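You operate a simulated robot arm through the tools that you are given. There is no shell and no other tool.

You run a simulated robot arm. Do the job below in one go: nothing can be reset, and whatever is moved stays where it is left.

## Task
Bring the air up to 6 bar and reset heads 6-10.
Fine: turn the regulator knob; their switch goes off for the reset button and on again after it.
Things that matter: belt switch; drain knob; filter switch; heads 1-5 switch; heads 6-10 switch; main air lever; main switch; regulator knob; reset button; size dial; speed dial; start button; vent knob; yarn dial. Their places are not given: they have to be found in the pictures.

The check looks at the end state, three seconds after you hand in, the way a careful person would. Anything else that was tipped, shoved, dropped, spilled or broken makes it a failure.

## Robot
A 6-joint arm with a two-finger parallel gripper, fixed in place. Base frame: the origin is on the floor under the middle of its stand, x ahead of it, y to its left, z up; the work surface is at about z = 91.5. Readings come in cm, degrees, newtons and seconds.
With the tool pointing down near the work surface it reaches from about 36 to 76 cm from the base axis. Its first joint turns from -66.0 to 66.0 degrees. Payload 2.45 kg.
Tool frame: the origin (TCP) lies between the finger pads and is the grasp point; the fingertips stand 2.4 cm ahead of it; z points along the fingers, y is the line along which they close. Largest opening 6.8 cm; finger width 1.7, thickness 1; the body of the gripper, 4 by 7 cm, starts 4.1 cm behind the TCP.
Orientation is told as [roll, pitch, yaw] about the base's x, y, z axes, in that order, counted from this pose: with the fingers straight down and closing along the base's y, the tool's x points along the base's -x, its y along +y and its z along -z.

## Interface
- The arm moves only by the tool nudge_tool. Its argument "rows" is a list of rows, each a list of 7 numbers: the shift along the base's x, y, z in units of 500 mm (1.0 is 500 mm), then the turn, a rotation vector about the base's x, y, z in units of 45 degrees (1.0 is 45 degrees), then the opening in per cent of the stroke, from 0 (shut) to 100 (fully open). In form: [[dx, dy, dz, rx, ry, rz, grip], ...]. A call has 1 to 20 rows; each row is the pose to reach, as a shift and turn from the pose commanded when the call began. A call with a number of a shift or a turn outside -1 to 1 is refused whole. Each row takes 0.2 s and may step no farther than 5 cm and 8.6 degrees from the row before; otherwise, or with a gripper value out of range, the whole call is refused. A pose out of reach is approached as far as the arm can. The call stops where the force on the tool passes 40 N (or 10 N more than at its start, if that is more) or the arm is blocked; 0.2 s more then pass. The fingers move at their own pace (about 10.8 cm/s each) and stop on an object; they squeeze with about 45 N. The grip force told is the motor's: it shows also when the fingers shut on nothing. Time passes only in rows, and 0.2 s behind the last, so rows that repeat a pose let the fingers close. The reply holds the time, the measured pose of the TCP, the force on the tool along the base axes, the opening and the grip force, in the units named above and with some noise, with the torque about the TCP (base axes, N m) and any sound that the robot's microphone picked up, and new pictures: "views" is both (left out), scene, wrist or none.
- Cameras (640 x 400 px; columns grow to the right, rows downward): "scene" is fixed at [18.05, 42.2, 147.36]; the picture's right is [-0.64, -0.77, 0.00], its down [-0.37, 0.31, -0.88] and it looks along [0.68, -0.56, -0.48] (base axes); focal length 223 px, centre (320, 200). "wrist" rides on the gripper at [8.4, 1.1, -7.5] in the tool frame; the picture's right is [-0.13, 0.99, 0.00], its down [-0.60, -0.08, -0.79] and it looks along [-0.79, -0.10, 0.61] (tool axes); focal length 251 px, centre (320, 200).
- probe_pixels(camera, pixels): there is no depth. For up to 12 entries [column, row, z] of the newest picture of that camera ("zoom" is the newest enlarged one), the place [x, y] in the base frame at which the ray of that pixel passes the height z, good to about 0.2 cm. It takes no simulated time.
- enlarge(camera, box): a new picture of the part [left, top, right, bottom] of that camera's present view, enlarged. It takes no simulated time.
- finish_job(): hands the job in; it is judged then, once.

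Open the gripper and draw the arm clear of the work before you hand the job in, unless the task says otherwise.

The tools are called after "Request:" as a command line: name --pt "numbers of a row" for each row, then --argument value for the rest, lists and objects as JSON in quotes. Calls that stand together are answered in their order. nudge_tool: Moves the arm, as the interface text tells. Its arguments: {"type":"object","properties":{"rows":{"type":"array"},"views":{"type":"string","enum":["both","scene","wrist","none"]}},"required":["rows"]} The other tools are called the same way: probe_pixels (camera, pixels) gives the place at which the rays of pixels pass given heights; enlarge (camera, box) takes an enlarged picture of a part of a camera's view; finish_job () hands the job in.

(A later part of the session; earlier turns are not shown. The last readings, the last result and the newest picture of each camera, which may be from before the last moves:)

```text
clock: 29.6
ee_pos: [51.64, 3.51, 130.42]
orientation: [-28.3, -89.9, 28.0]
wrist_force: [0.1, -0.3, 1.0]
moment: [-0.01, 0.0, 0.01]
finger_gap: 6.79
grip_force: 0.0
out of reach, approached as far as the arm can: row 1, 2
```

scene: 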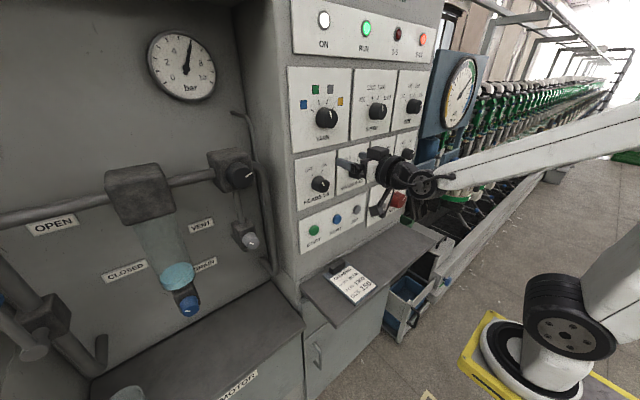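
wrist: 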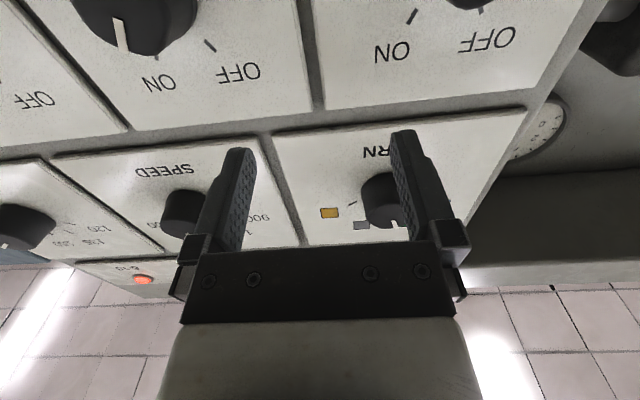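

At x≈51.6 the arm's limit stops it at y=3.5, so a closer-in x is not available there. I move forward to x≈55 (tips ≈57.4, 1 cm short of the plates, between knob rows) and then right to y≈-3.25.

Request:
nudge_tool --pt "0.034 0 0 0 0 0 100" --pt "0.067 0 0 0 0 0 100" --pt "0.067 -0.045 0 0 0 0 100" --pt "0.067 -0.09 0 0 0 0 100" --pt "0.067 -0.135 0 0 0 0 100" --views "both"

```text
clock: 30.8
ee_pos: [54.48, 3.77, 130.9]
orientation: [-28.9, -89.9, 28.6]
wrist_force: [-0.4, -0.1, 0.1]
moment: [-0.02, 0.0, 0.04]
finger_gap: 6.8
grip_force: 0.0
out of reach, approached as far as the arm can: row 1, 2, 3, 4, 5
```

scene: 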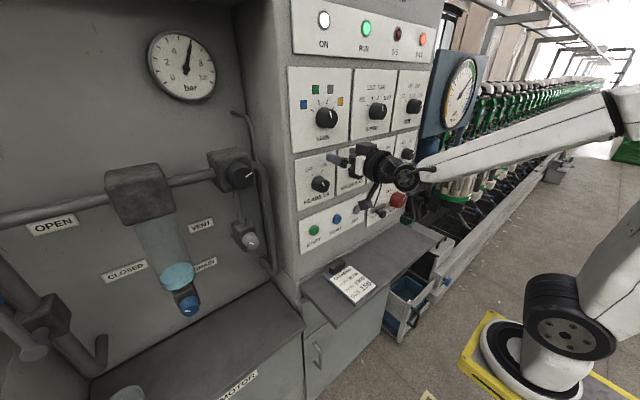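
wrist: 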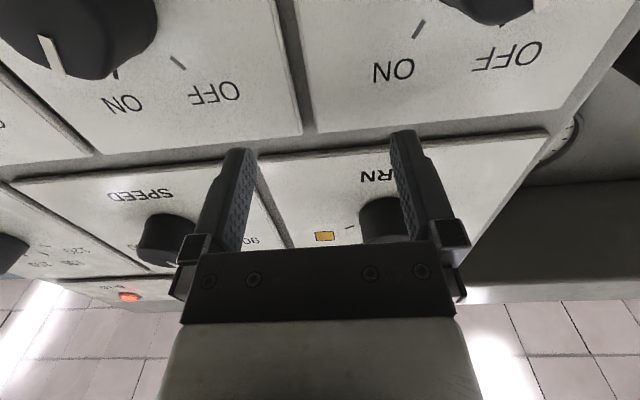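

Both attempts stall around y≈3.6 independent of x, which looks like a wrist-joint limit when the tool lines up with the arm's plane. I yaw the tool 14° to the right (rz negative), which relieves that, pull back 1 cm in x, and then try shifting right.

Request:
nudge_tool --pt "-0.012 0 0 0 0 -0.155 100" --pt "-0.024 0 0 0 0 -0.311 100" --pt "-0.024 0 0 0 0 -0.311 100" --views "none"

```text
clock: 31.6
ee_pos: [53.06, 3.86, 130.91]
orientation: [-116.4, -89.9, 102.5]
wrist_force: [-0.5, 0.1, -0.2]
moment: [-0.01, 0.01, -0.01]
finger_gap: 6.79
grip_force: 0.1
```

The yawed pose is reachable. Now I shift right about 7.1 cm to y≈-3.25.

Request:
nudge_tool --pt "0 -0.05 0 0 0 0 100" --pt "0 -0.1 0 0 0 0 100" --pt "0 -0.142 0 0 0 0 100" --views "both"

```text
clock: 32.4
ee_pos: [53.3, -3.35, 130.89]
orientation: [-84.3, -89.9, 70.3]
wrist_force: [-0.8, 0.8, -0.5]
moment: [0.0, -0.01, 0.0]
finger_gap: 6.79
grip_force: 0.1
```

scene: 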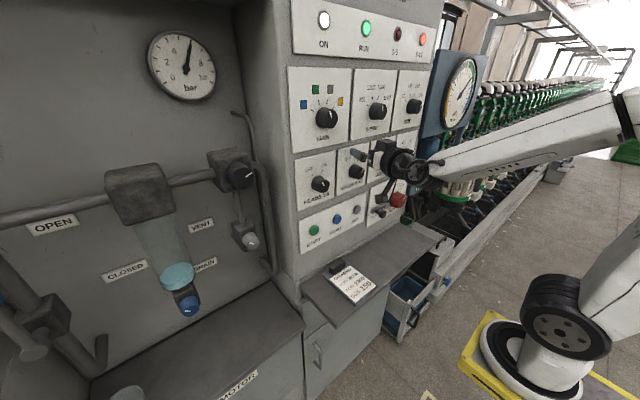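
wrist: 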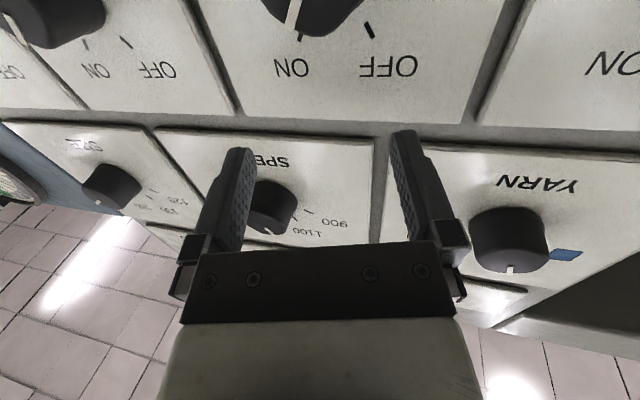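

That worked: TCP at (53.3,-3.35,130.9). I now descend to the knob's height (z≈123.7) just in front of it, with a small left shift for centring, and look.

Request:
nudge_tool --pt "-0.006 0.009 -0.036 0 0 0 100" --pt "-0.006 0.009 -0.072 0 0 0 100" --pt "-0.006 0.009 -0.108 0 0 0 100" --pt "-0.006 0.009 -0.144 0 0 0 100" --views "both"

Request:
enlarge --camera "wrist" --box '[200, 20, 440, 250]'

Request:
enlarge --camera "scene" --box '[300, 130, 420, 220]'

```text
clock: 33.4
ee_pos: [53.02, -2.88, 123.68]
orientation: [-179.8, -89.9, 165.8]
wrist_force: [-1.1, 0.3, -0.3]
moment: [-0.01, 0.01, -0.02]
finger_gap: 6.79
grip_force: 0.1
```

scene: 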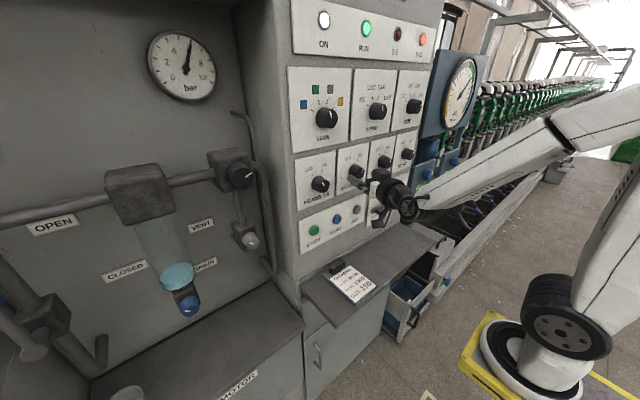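
wrist: 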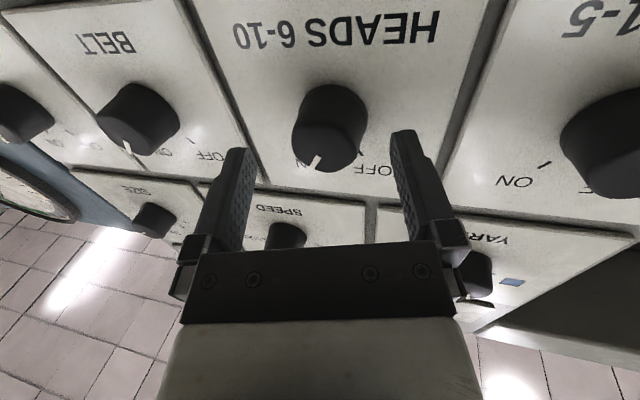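

```text
1.74 times, centred on (320, 135) of wrist
```

zoom: 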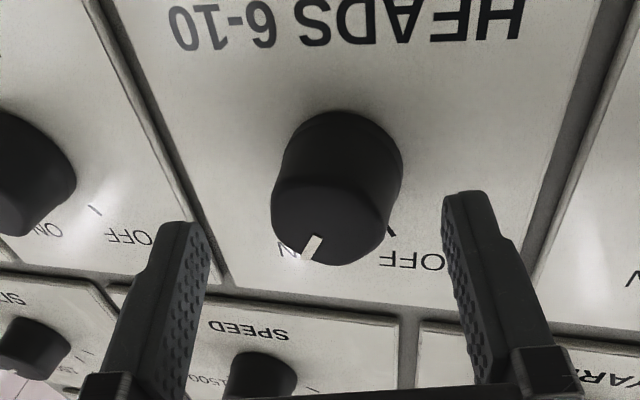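

```text
4.44 times, centred on (360, 175) of scene
```

zoom: 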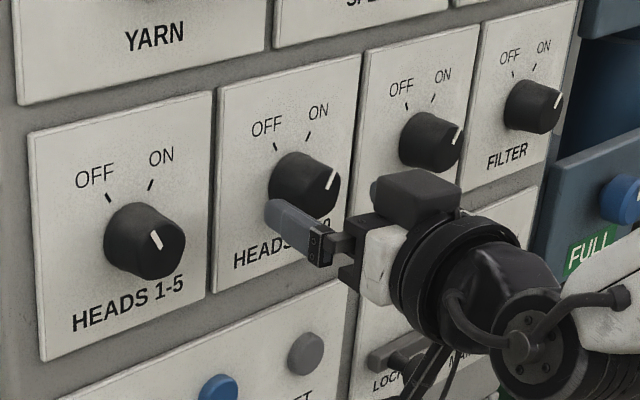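

From the wrist and scene views the knob centre is about (y=-3.25, z=124.1), face x≈55.7, with its mark toward ON. I pre-rotate +30° about the knob axis while adjusting position, partially closing the fingers for plate clearance.

Request:
nudge_tool --pt "0 0 0.004 0.1667 0 0 100" --pt "0 0 0.007 0.3333 0 0 100" --pt "0 0.0004 0.01 0.5 0 0 90" --pt "0 0.0004 0.013 0.6667 0 0 80" --pt "0 0.0004 0.013 0.6667 0 0 80" --views "both"

Request:
enlarge --camera "wrist" --box '[200, 20, 440, 250]'

Request:
enlarge --camera "scene" --box '[300, 130, 420, 220]'

```text
clock: 34.6
ee_pos: [51.52, 0.78, 128.56]
orientation: [75.5, -59.9, -89.7]
wrist_force: [-0.2, -0.3, -0.5]
moment: [-0.02, -0.04, 0.0]
finger_gap: 5.45
grip_force: 0.2
out of reach, approached as far as the arm can: row 2, 3, 4, 5
```

scene: 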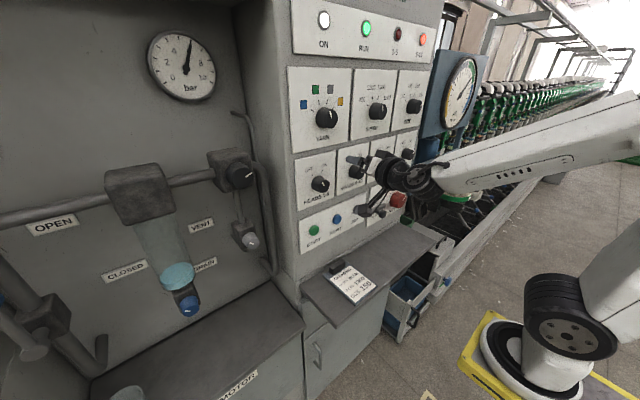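
wrist: 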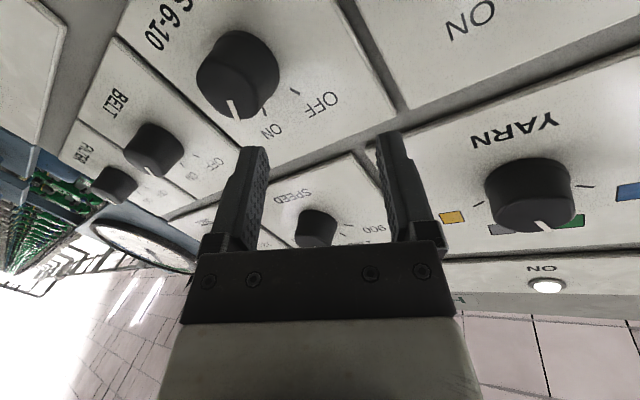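

```text
1.74 times, centred on (320, 135) of wrist
```

zoom: 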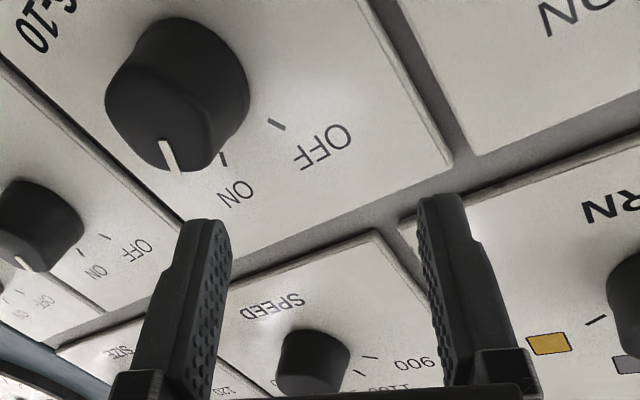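

```text
4.44 times, centred on (360, 175) of scene
```

zoom: 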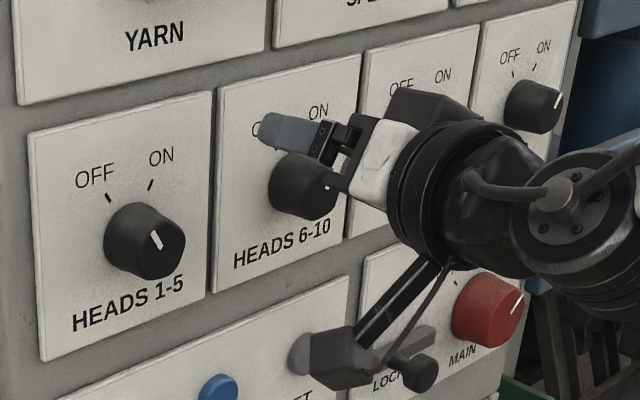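

Rolling positive ran into a wrist limit and the TCP drifted to (51.5,0.8,128.6), with nothing touched and the switch still ON. Negative roll should free the wrist, so I roll -30° about the tool axis in place, then check.

Request:
nudge_tool --pt "0 0 0 -0.162 0.035 0.02 100" --pt "0 0 0 -0.324 0.07 0.04 100" --pt "0 0 0 -0.485 0.105 0.06 100" --pt "0 0 0 -0.647 0.14 0.081 100" --pt "0 0 0 -0.647 0.14 0.081 100" --views "none"

```text
clock: 35.8
ee_pos: [51.61, 0.79, 128.35]
orientation: [-7.4, -83.0, -4.7]
wrist_force: [0.2, -0.9, -0.7]
moment: [0.03, -0.01, 0.0]
finger_gap: 6.82
grip_force: 0.1
```

Now reachable with the tool tilted 7° down. I move right and down to line up with the knob, then forward slightly to x≈52.9.

Request:
nudge_tool --pt "0 -0.036 -0.04 0 0 0 100" --pt "0 -0.072 -0.08 0 0 0 100" --pt "0.024 -0.072 -0.08 0 0 0 100" --views "both"

Request:
enlarge --camera "wrist" --box '[200, 20, 440, 250]'

Request:
enlarge --camera "scene" --box '[300, 130, 420, 220]'

```text
clock: 36.6
ee_pos: [52.9, -2.79, 124.4]
orientation: [-6.4, -83.0, -5.7]
wrist_force: [-0.2, 0.0, 0.1]
moment: [0.03, -0.03, -0.01]
finger_gap: 6.79
grip_force: 0.1
```

scene: 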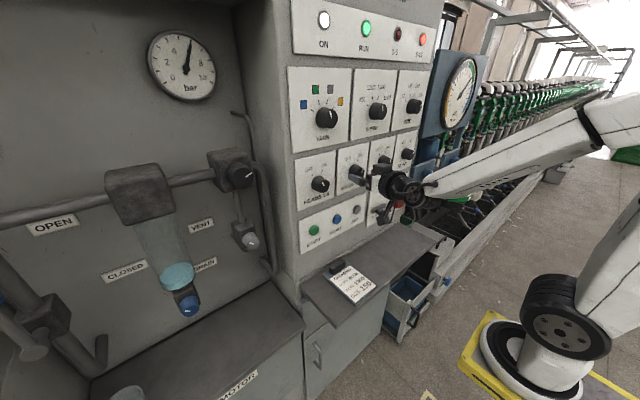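
wrist: 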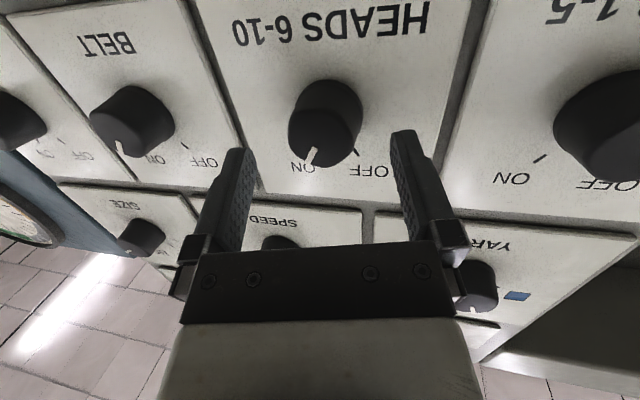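

```text
1.74 times, centred on (320, 135) of wrist
```

zoom: 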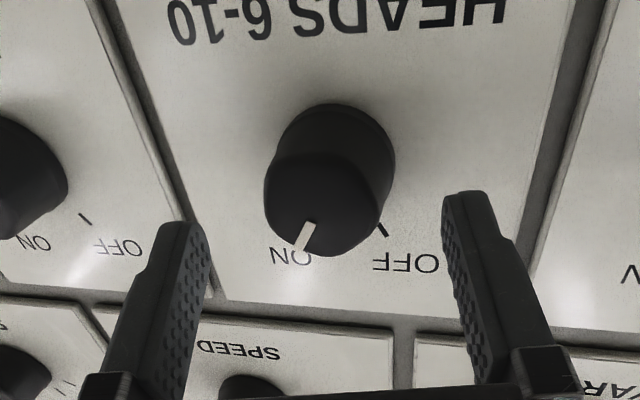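

```text
4.44 times, centred on (360, 175) of scene
```

zoom: 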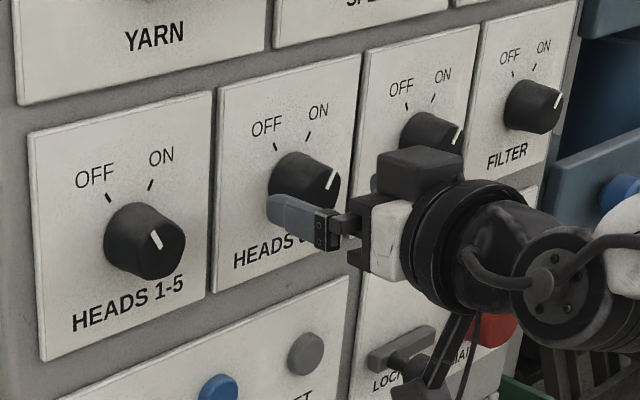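

The knob centre checks out at about (y=-3.28, z=124.05). I narrow the fingers to 80 %, advance 1.8 cm to straddle the knob, and close on it.

Request:
nudge_tool --pt "0 0 0 0 0 0 80" --pt "0 -0.001 -0.002 0 0 0 80" --pt "0.018 -0.001 -0.002 0 0 0 80" --pt "0.036 -0.001 -0.002 0 0 0 80" --pt "0.036 -0.001 -0.002 0 0 0 80" --pt "0.036 -0.001 -0.002 0 0 0 0" --pt "0.036 -0.001 -0.002 0 0 0 0" --pt "0.036 -0.001 -0.002 0 0 0 0" --views "both"

Request:
enlarge --camera "wrist" --box '[200, 20, 440, 250]'

Request:
enlarge --camera "scene" --box '[300, 130, 420, 220]'

```text
clock: 38.4
ee_pos: [54.56, -3.03, 124.1]
orientation: [-6.0, -82.9, -6.3]
wrist_force: [-0.1, -14.2, -0.6]
moment: [-0.03, -0.09, 0.28]
finger_gap: 3.9
grip_force: 44.9
```

scene: 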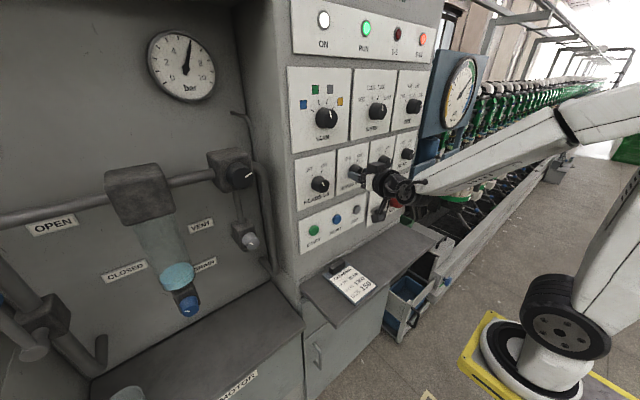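
wrist: 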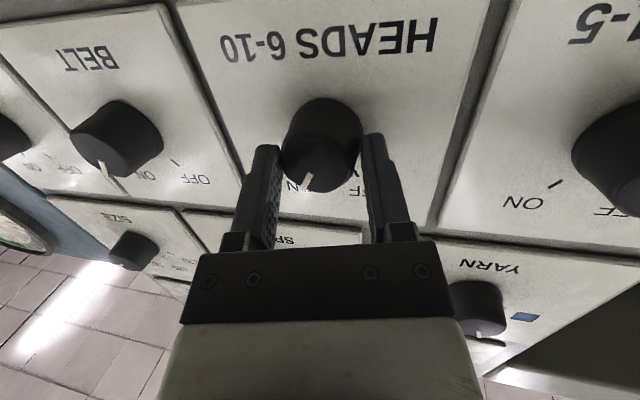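

```text
1.74 times, centred on (320, 135) of wrist
```

zoom: 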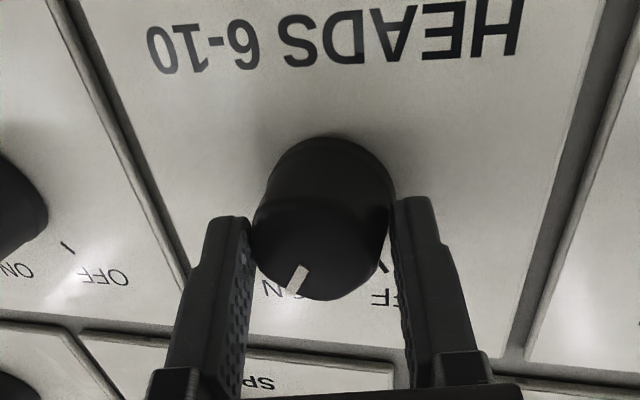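

```text
4.44 times, centred on (360, 175) of scene
```

zoom: 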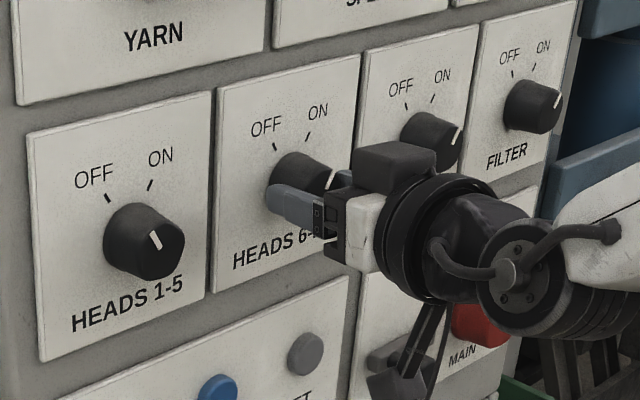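

The knob is gripped (gap 3.9 cm, 44.9 N). I turn it counter-clockwise 45° first about its own axis (with small TCP compensation) toward OFF.

Request:
nudge_tool --pt "0 0.0006 -0.0012 -0.1667 0 0 0" --pt "0 0.001 -0.0024 -0.3333 0 0 0" --pt "0 0.0013 -0.0037 -0.5 0 0 0" --pt "0 0.0013 -0.0051 -0.6667 0 0 0" --pt "0 0.0012 -0.0064 -0.8333 0 0 0" --pt "0 0.001 -0.0077 -1.0 0 0 0" --views "both"

Request:
enlarge --camera "wrist" --box '[200, 20, 440, 250]'

Request:
enlarge --camera "scene" --box '[300, 130, 420, 220]'

```text
clock: 39.8
ee_pos: [54.67, -3.05, 123.68]
orientation: [-95.0, -45.2, 79.8]
wrist_force: [-0.4, -25.0, -3.6]
moment: [0.06, 0.45, 0.06]
finger_gap: 3.91
grip_force: 44.9
```

scene: 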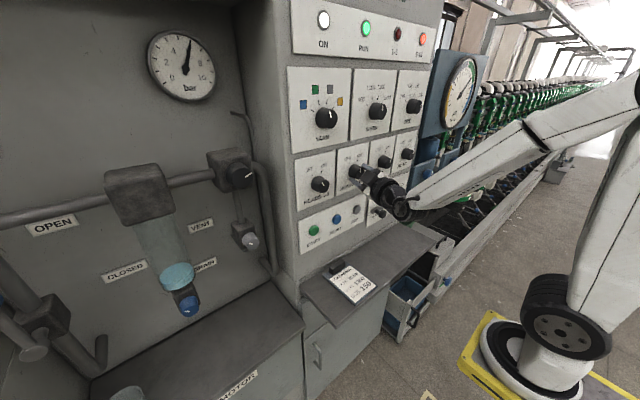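
wrist: 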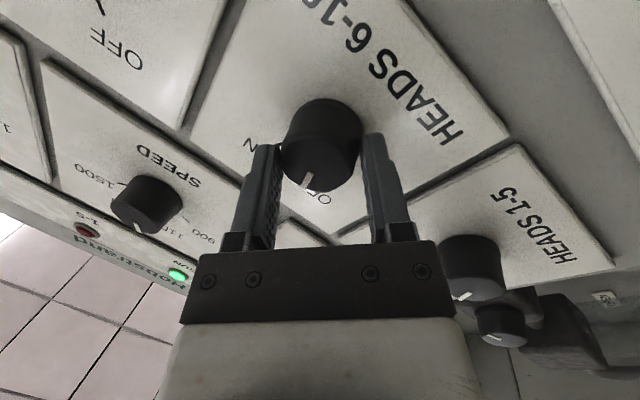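

```text
1.74 times, centred on (320, 135) of wrist
```

zoom: 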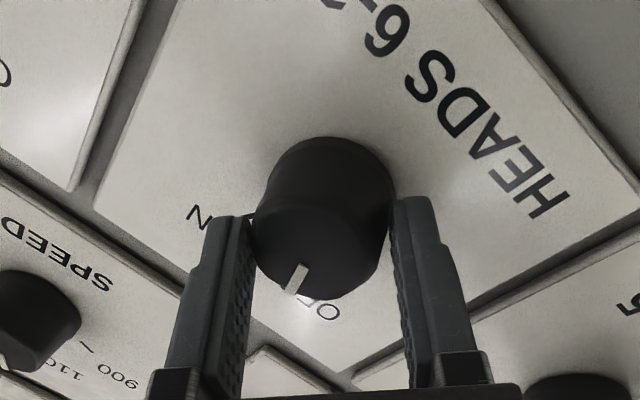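

```text
4.44 times, centred on (360, 175) of scene
```

zoom: 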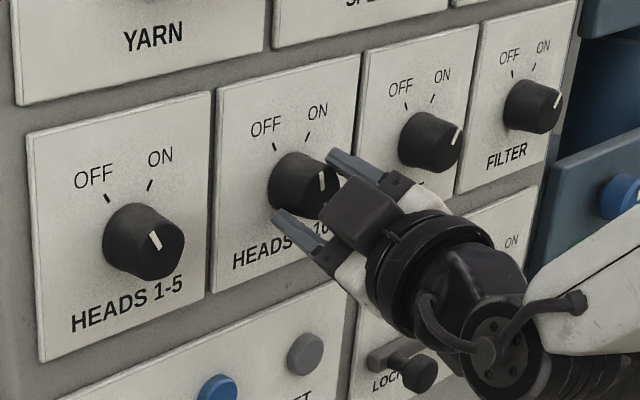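

The knob followed 45° (mark unchanged relative to the fingers), with a -25 N side force from slight off-centring. I turn about 14° more toward OFF while easing 0.2 cm to the right.

Request:
nudge_tool --pt "0 -0.003 -0.001 -0.155 0 0 0" --pt "0 -0.005 -0.002 -0.31 0 0 0" --pt "0 -0.005 -0.002 -0.31 0 0 0" --pt "0 -0.005 -0.002 -0.31 0 0 0" --views "both"

Request:
enlarge --camera "wrist" --box '[200, 20, 440, 250]'

Request:
enlarge --camera "scene" --box '[300, 130, 420, 220]'

```text
clock: 40.8
ee_pos: [54.59, -2.95, 123.76]
orientation: [-97.6, -31.4, 81.6]
wrist_force: [-5.9, -11.0, -6.7]
moment: [0.04, 0.52, 0.65]
finger_gap: 3.9
grip_force: 44.7
```

scene: 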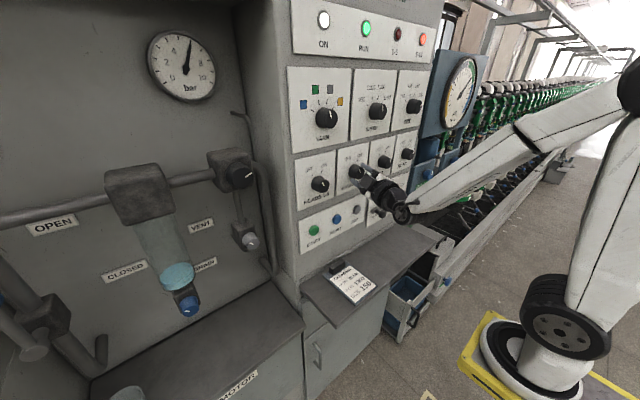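
wrist: 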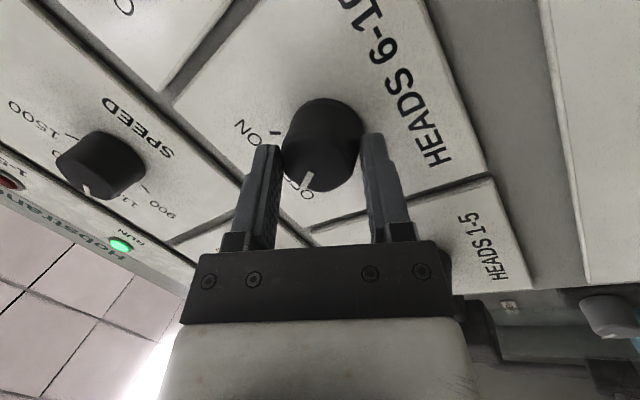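

```text
1.74 times, centred on (320, 135) of wrist
```

zoom: 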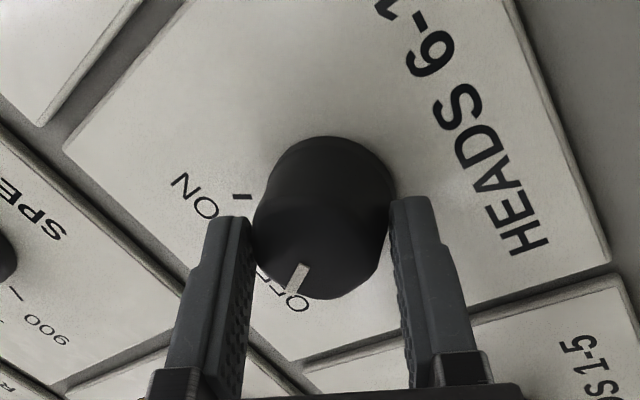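

```text
4.44 times, centred on (360, 175) of scene
```

zoom: 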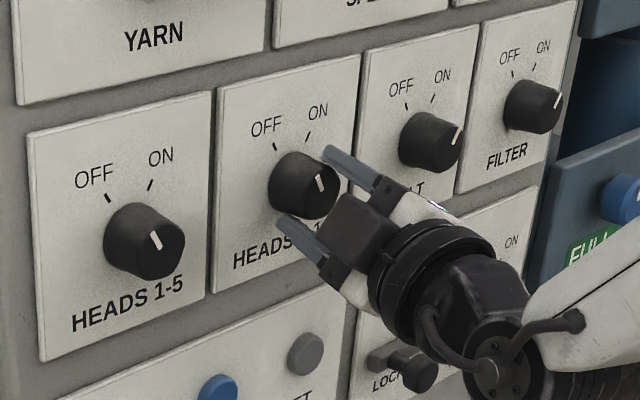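

The mark looks slightly short of OFF (compare Heads 1-5, which is at OFF). I enlarge more tightly to judge the angle.

Request:
enlarge --camera "scene" --box '[310, 145, 370, 195]'

Request:
enlarge --camera "wrist" --box '[260, 80, 380, 210]'

```text
8.00 times, centred on (340, 170) of scene
```

zoom: 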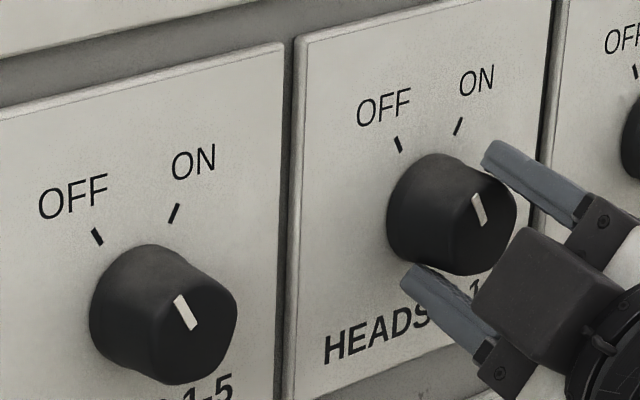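

```text
3.08 times, centred on (320, 145) of wrist
```

zoom: 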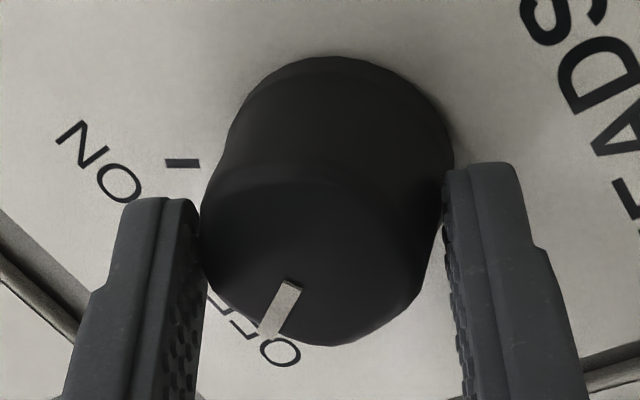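

The fingers did not slip and the tool turned 59°, so the mark is at about -29°. I add 2° more, then open and back off 2 cm to inspect.

Request:
nudge_tool --pt "0 0 0 -0.05 0 0 0" --pt "0 0 0 -0.05 0 0 0" --pt "0 0 0 -0.05 0 0 80" --pt "0 0 0 -0.05 0 0 80" --pt "0 0 0 -0.05 0 0 80" --pt "-0.02 0 0 -0.05 0 0 80" --pt "-0.04 0 0 -0.05 0 0 80" --views "both"

Request:
enlarge --camera "scene" --box '[310, 145, 370, 195]'

Request:
enlarge --camera "wrist" --box '[200, 20, 440, 250]'

```text
clock: 42.4
ee_pos: [52.67, -2.85, 123.82]
orientation: [-98.1, -29.2, 81.8]
wrist_force: [-0.2, 0.0, -1.1]
moment: [0.0, -0.02, 0.01]
finger_gap: 5.44
grip_force: 0.1
```

scene: 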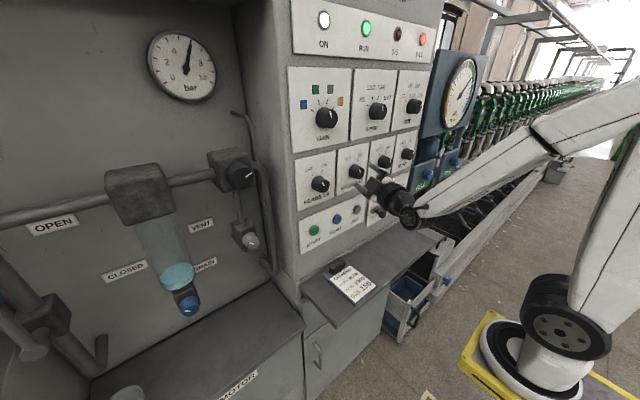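
wrist: 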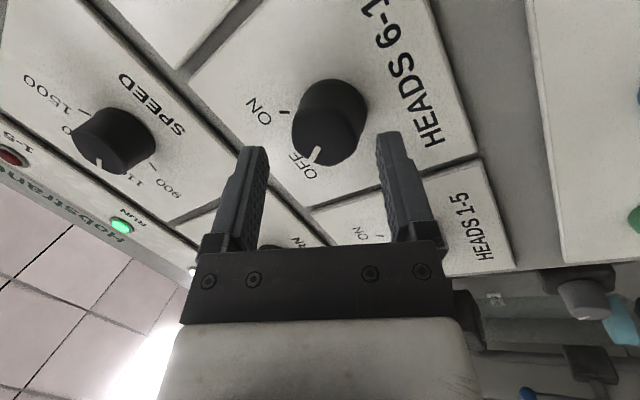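

```text
8.00 times, centred on (340, 170) of scene
```

zoom: 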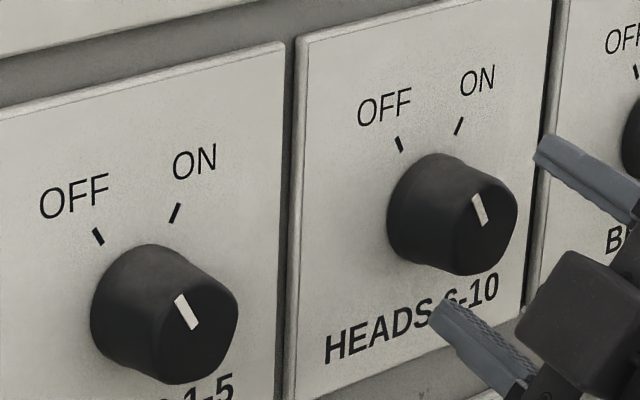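

```text
1.74 times, centred on (320, 135) of wrist
```

zoom: 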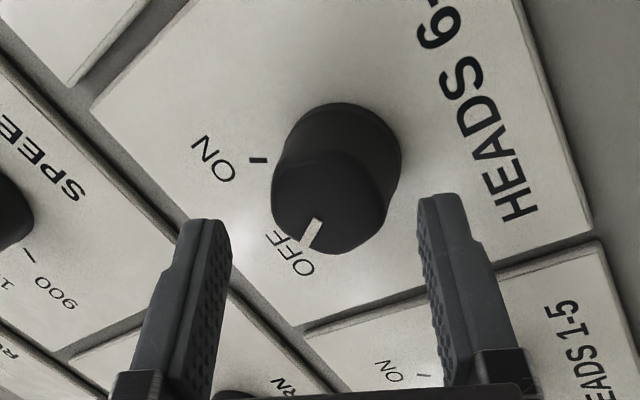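

The switch mark now lies at OFF. Next I slide left away from the knob at this stand-off, close the fingers, and pitch the tool about 20° down in preparation for pressing RESET (estimated at (57.8, 2.7, 110.6)).

Request:
nudge_tool --pt "0 0.06 0 0 0 0 80" --pt "0 0.12 0 0 0 0 80" --pt "0 0.12 0 0 0.15 0 0" --pt "0 0.12 0 0 0.3 0 0" --pt "0 0.12 0 0 0.444 0 0" --views "both"

```text
clock: 43.6
ee_pos: [52.64, 3.11, 123.93]
orientation: [-76.2, -24.6, 72.0]
wrist_force: [0.2, 0.4, -0.1]
moment: [0.0, -0.01, 0.02]
finger_gap: 0.01
grip_force: 23.3
```

scene: 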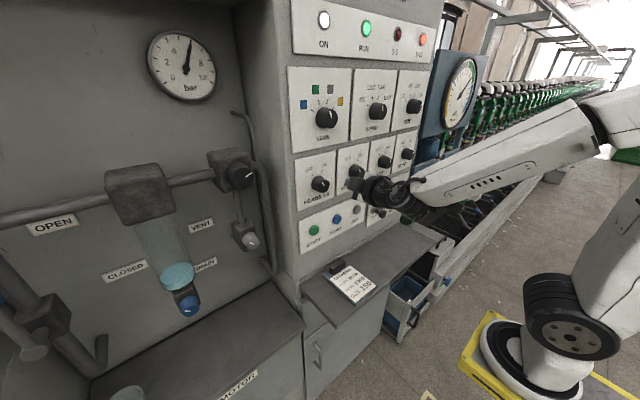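
wrist: 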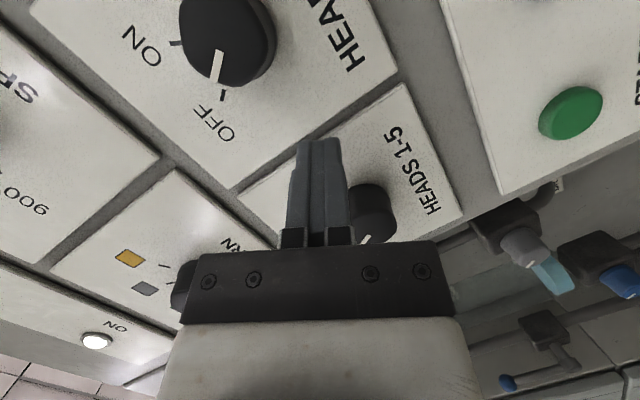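

The mark lines up with the OFF tick in the wrist view ((217,68) with tick (222,95)). I now descend toward RESET's height at this stand-off.

Request:
nudge_tool --pt "0 0 -0.08 0 0 0 0" --pt "0 0 -0.16 0 0 0 0" --pt "0 0 -0.22 0 0 0 0" --views "both"

Request:
enlarge --camera "scene" --box '[290, 170, 410, 260]'

```text
clock: 44.4
ee_pos: [52.62, 3.01, 112.8]
orientation: [-76.4, -24.7, 72.0]
wrist_force: [0.4, 0.6, 0.8]
moment: [-0.04, 0.01, 0.01]
finger_gap: 0.0
grip_force: 23.5
```

scene: 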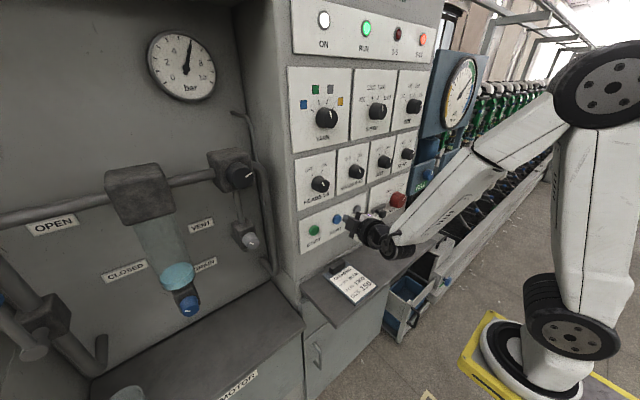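
wrist: 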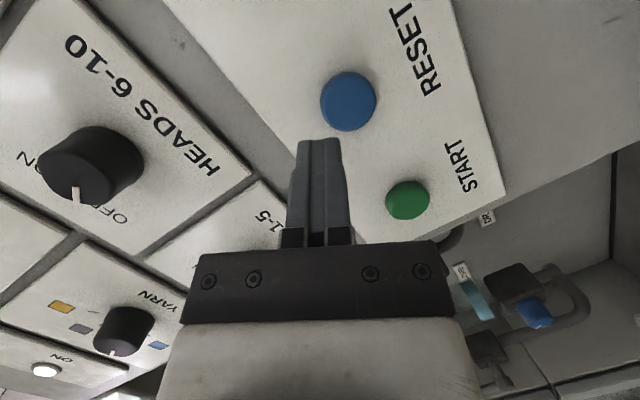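

```text
4.44 times, centred on (350, 215) of scene
```

zoom: 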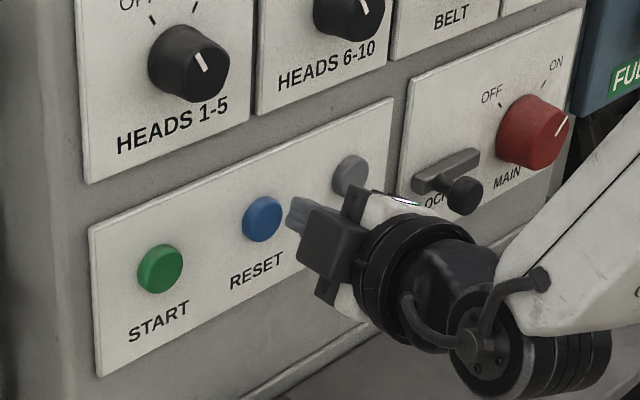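

RESET is visible at wrist (348,101). I probe its ray to locate it precisely.

Request:
probe_pixels --camera "wrist" --pixels '[[348, 101, 110], [348, 101, 110.5], [348, 101, 111], [348, 101, 111.5], [407, 200, 110], [407, 200, 110.5], [407, 200, 111], [320, 140, 111], [320, 140, 112]]'

Request:
probe_pixels --camera "scene" --pixels '[[330.3, 216, 110], [330.3, 216, 110.5], [330.3, 216, 111], [337, 219, 110], [337, 219, 110.5], [337, 219, 111]]'

```text
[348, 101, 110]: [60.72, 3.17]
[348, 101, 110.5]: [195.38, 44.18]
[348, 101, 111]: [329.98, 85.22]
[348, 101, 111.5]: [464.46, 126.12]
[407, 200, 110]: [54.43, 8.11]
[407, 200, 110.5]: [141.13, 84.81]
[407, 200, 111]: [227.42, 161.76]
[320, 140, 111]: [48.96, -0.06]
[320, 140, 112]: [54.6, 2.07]
```

```text
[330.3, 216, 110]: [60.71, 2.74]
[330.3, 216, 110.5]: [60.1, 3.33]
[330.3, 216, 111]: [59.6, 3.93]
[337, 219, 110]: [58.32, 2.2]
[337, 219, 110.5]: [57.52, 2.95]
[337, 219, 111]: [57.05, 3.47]
```

RESET's centre comes out at about (58.0, 2.35, 110.1), radius about 1.4. I align the closed fingertips with it (TCP ≈(53.6, 2.75, 110.0)), still about 1.4 cm short.

Request:
nudge_tool --pt "0 -0.005 -0.056 0 0 0 0" --pt "0.02 -0.005 -0.056 0 0 0 0" --pt "0.02 -0.005 -0.056 0 0 0 0" --views "both"

Request:
enlarge --camera "scene" --box '[300, 180, 380, 250]'

Request:
enlarge --camera "wrist" --box '[240, 40, 440, 200]'

```text
clock: 45.2
ee_pos: [53.68, 2.65, 109.93]
orientation: [-76.3, -24.7, 71.9]
wrist_force: [-0.9, -0.5, 0.0]
moment: [-0.05, 0.0, -0.03]
finger_gap: 0.0
grip_force: 23.1
```

scene: 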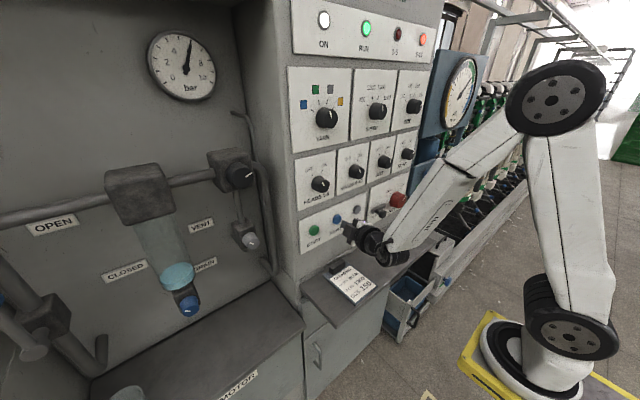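
wrist: 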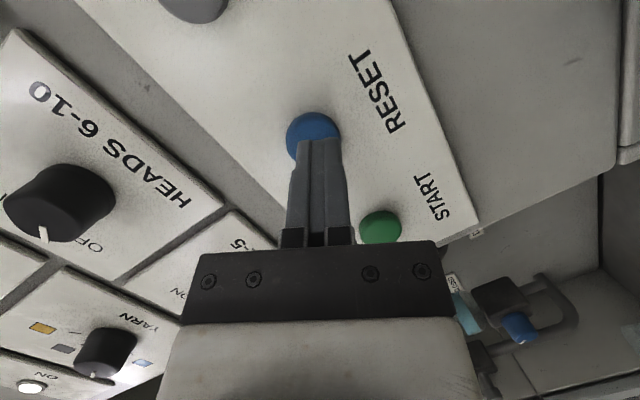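

```text
5.71 times, centred on (340, 215) of scene
```

zoom: 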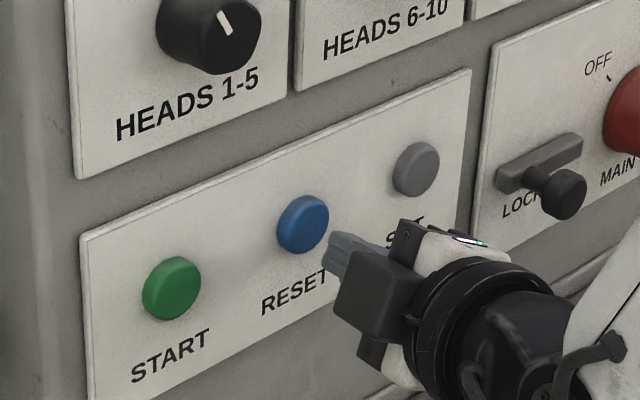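

```text
2.50 times, centred on (340, 120) of wrist
```

zoom: 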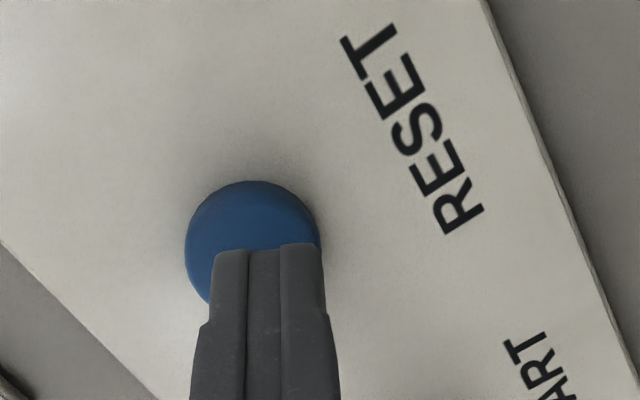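

The fingertips point at the lower-middle of the RESET button (its centre at zoom (252,243)). I push straight in along x in small steps; the call will stop on force.

Request:
nudge_tool --pt "0.012 0 0 0 0 0 0" --pt "0.02 0 0 0 0 0 0" --pt "0.025 0 0 0 0 0 0" --pt "0.029 0 0 0 0 0 0" --pt "0.033 0 0 0 0 0 0" --pt "0.037 0 0 0 0 0 0" --views "both"

Request:
enlarge --camera "scene" --box '[300, 180, 380, 250]'

Request:
enlarge --camera "wrist" --box '[240, 40, 440, 200]'

```text
clock: 46.6
ee_pos: [55.46, 2.91, 109.85]
orientation: [-76.2, -24.6, 72.0]
wrist_force: [-7.6, 1.6, -0.4]
moment: [-0.01, -0.01, 0.05]
finger_gap: 0.02
grip_force: 23.7
heard: click
```

scene: 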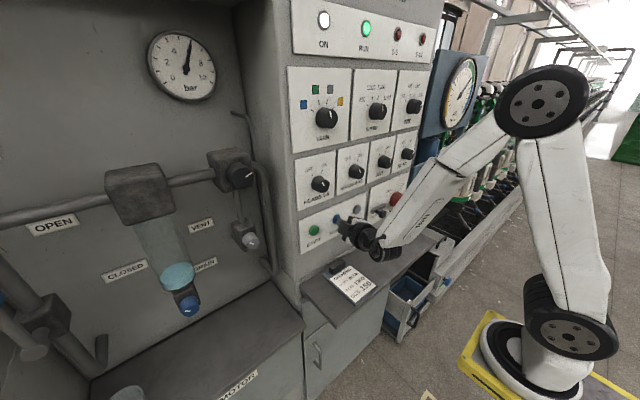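
wrist: 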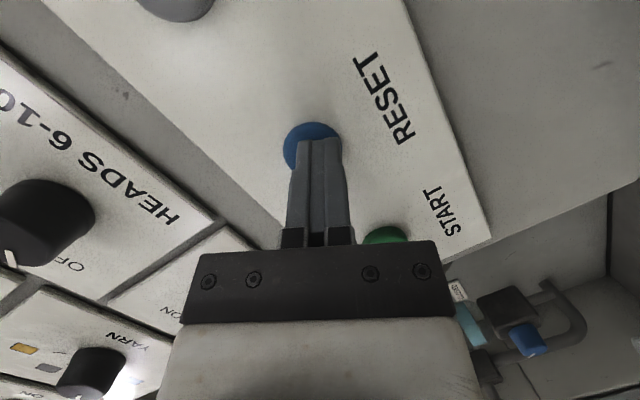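

```text
5.71 times, centred on (340, 215) of scene
```

zoom: 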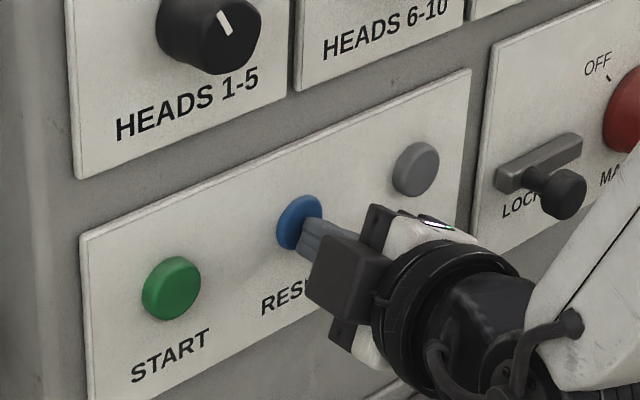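

```text
2.50 times, centred on (340, 120) of wrist
```

zoom: 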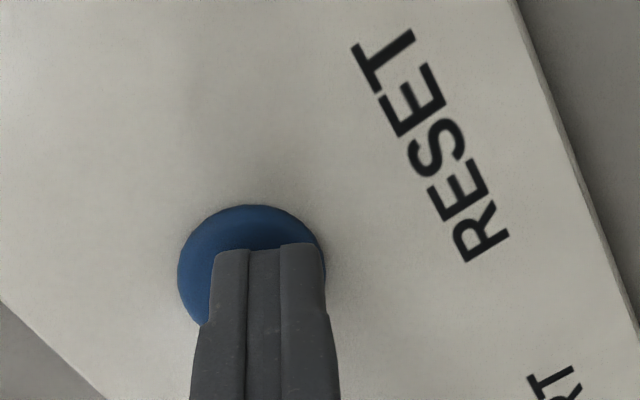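

A click was heard and the 6-10 lamp at (423,40) has gone dark. I back off from the button and rise back to the switch row.

Request:
nudge_tool --pt "-0.03 0 0 0 0 0 0" --pt "-0.056 0 0 0 0 0 0" --pt "-0.056 0 0.07 0 0 0 0" --pt "-0.056 0.003 0.14 0 0 0 0" --pt "-0.056 0.005 0.21 0 0 0 0" --pt "-0.056 0.005 0.28 0 0 0 0" --views "both"

Request:
enlarge --camera "scene" --box '[290, 0, 450, 100]'

Request:
enlarge --camera "scene" --box '[290, 130, 410, 250]'

```text
clock: 48.0
ee_pos: [52.63, 2.9, 124.15]
orientation: [-76.3, -24.8, 72.0]
wrist_force: [0.5, 0.3, -0.6]
moment: [-0.01, 0.04, 0.01]
finger_gap: 0.0
grip_force: 23.0
```

scene: 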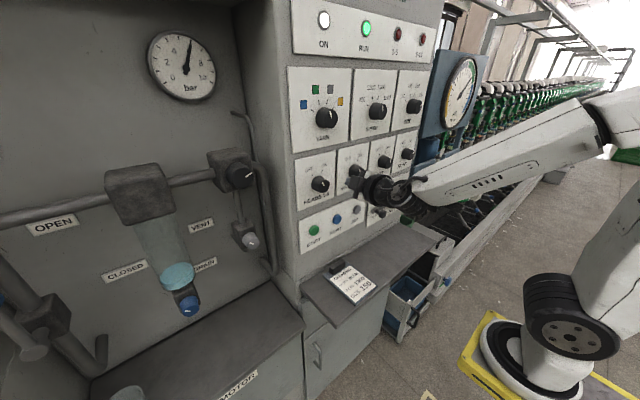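
wrist: 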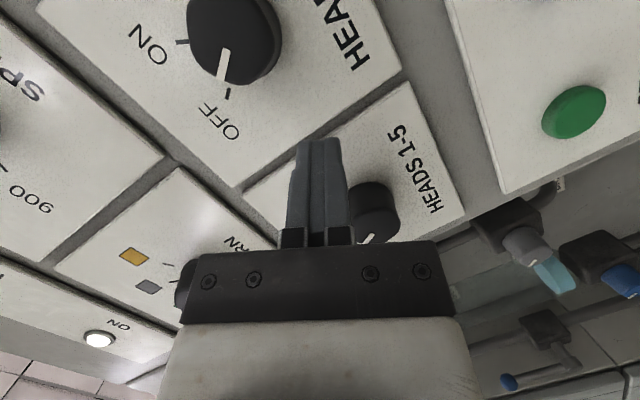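

```text
4.00 times, centred on (370, 50) of scene
```

zoom: 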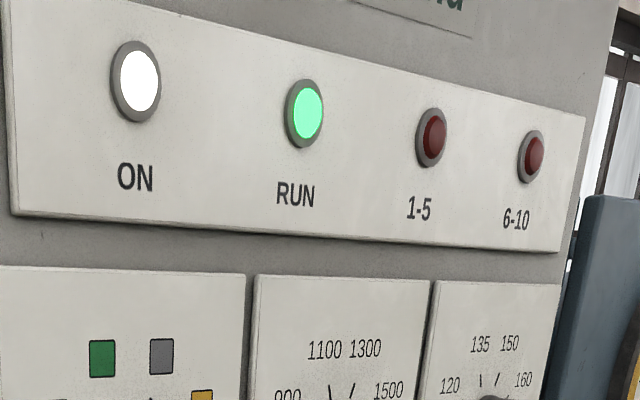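

```text
3.33 times, centred on (350, 190) of scene
```

zoom: 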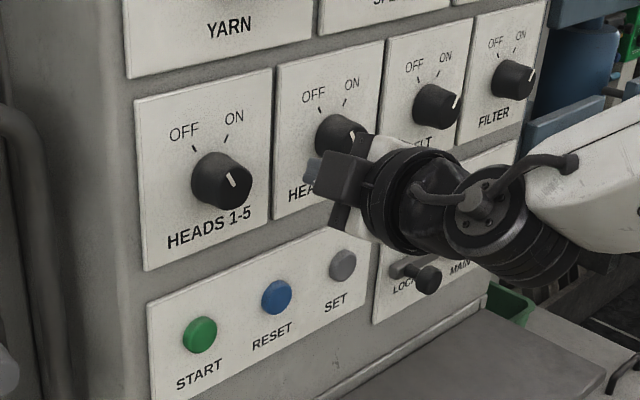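

The 6-10 lamp is out and RESET has popped back. I undo the 20° pitch, open to 80 %, and slide right back in front of the Heads 6-10 knob.

Request:
nudge_tool --pt "0 0 0 0 -0.15 0 0" --pt "0 0 0 0 -0.3 0 0" --pt "0 0 0 0 -0.444 0 0" --pt "0 0 -0.006 0 -0.444 0 80" --pt "0 0 -0.006 0 -0.444 0 80" --pt "0 0 -0.006 0 -0.444 0 80" --pt "0 -0.06 -0.006 0 -0.444 0 80" --pt "0 -0.12 -0.006 0 -0.444 0 80" --pt "0 -0.12 -0.006 0 -0.444 0 80" --views "both"

Request:
enlarge --camera "wrist" --box '[200, 20, 440, 250]'

Request:
enlarge --camera "scene" --box '[310, 145, 370, 195]'

```text
clock: 50.0
ee_pos: [52.68, -2.9, 123.77]
orientation: [-98.2, -29.3, 81.7]
wrist_force: [-0.9, 0.4, 0.3]
moment: [0.0, -0.03, 0.0]
finger_gap: 5.42
grip_force: 0.1
```

scene: 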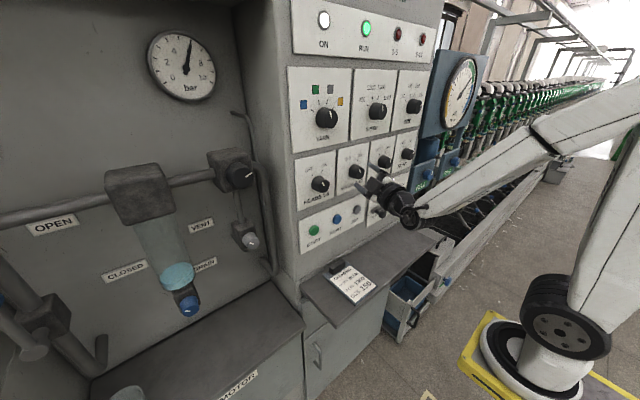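
wrist: 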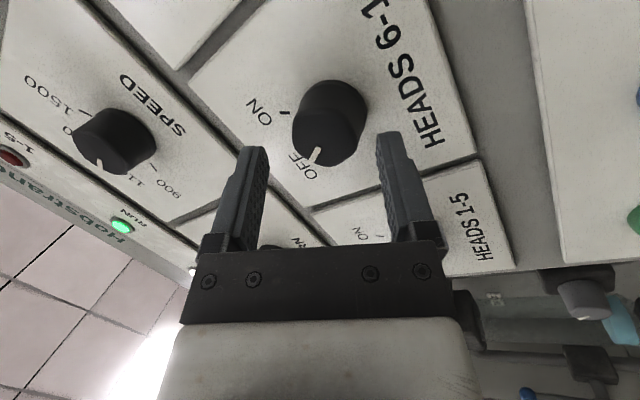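

```text
1.74 times, centred on (320, 135) of wrist
```

zoom: 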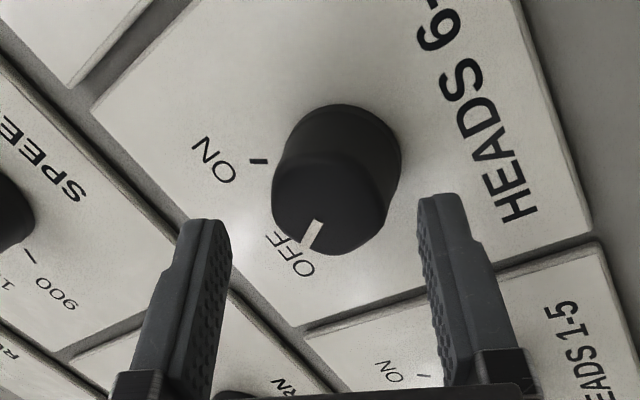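

```text
8.00 times, centred on (340, 170) of scene
```

zoom: 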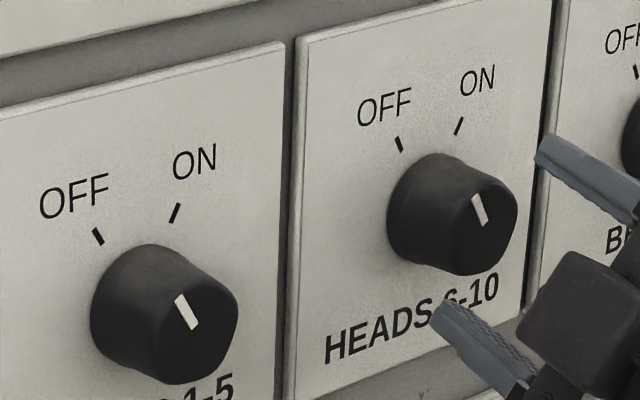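

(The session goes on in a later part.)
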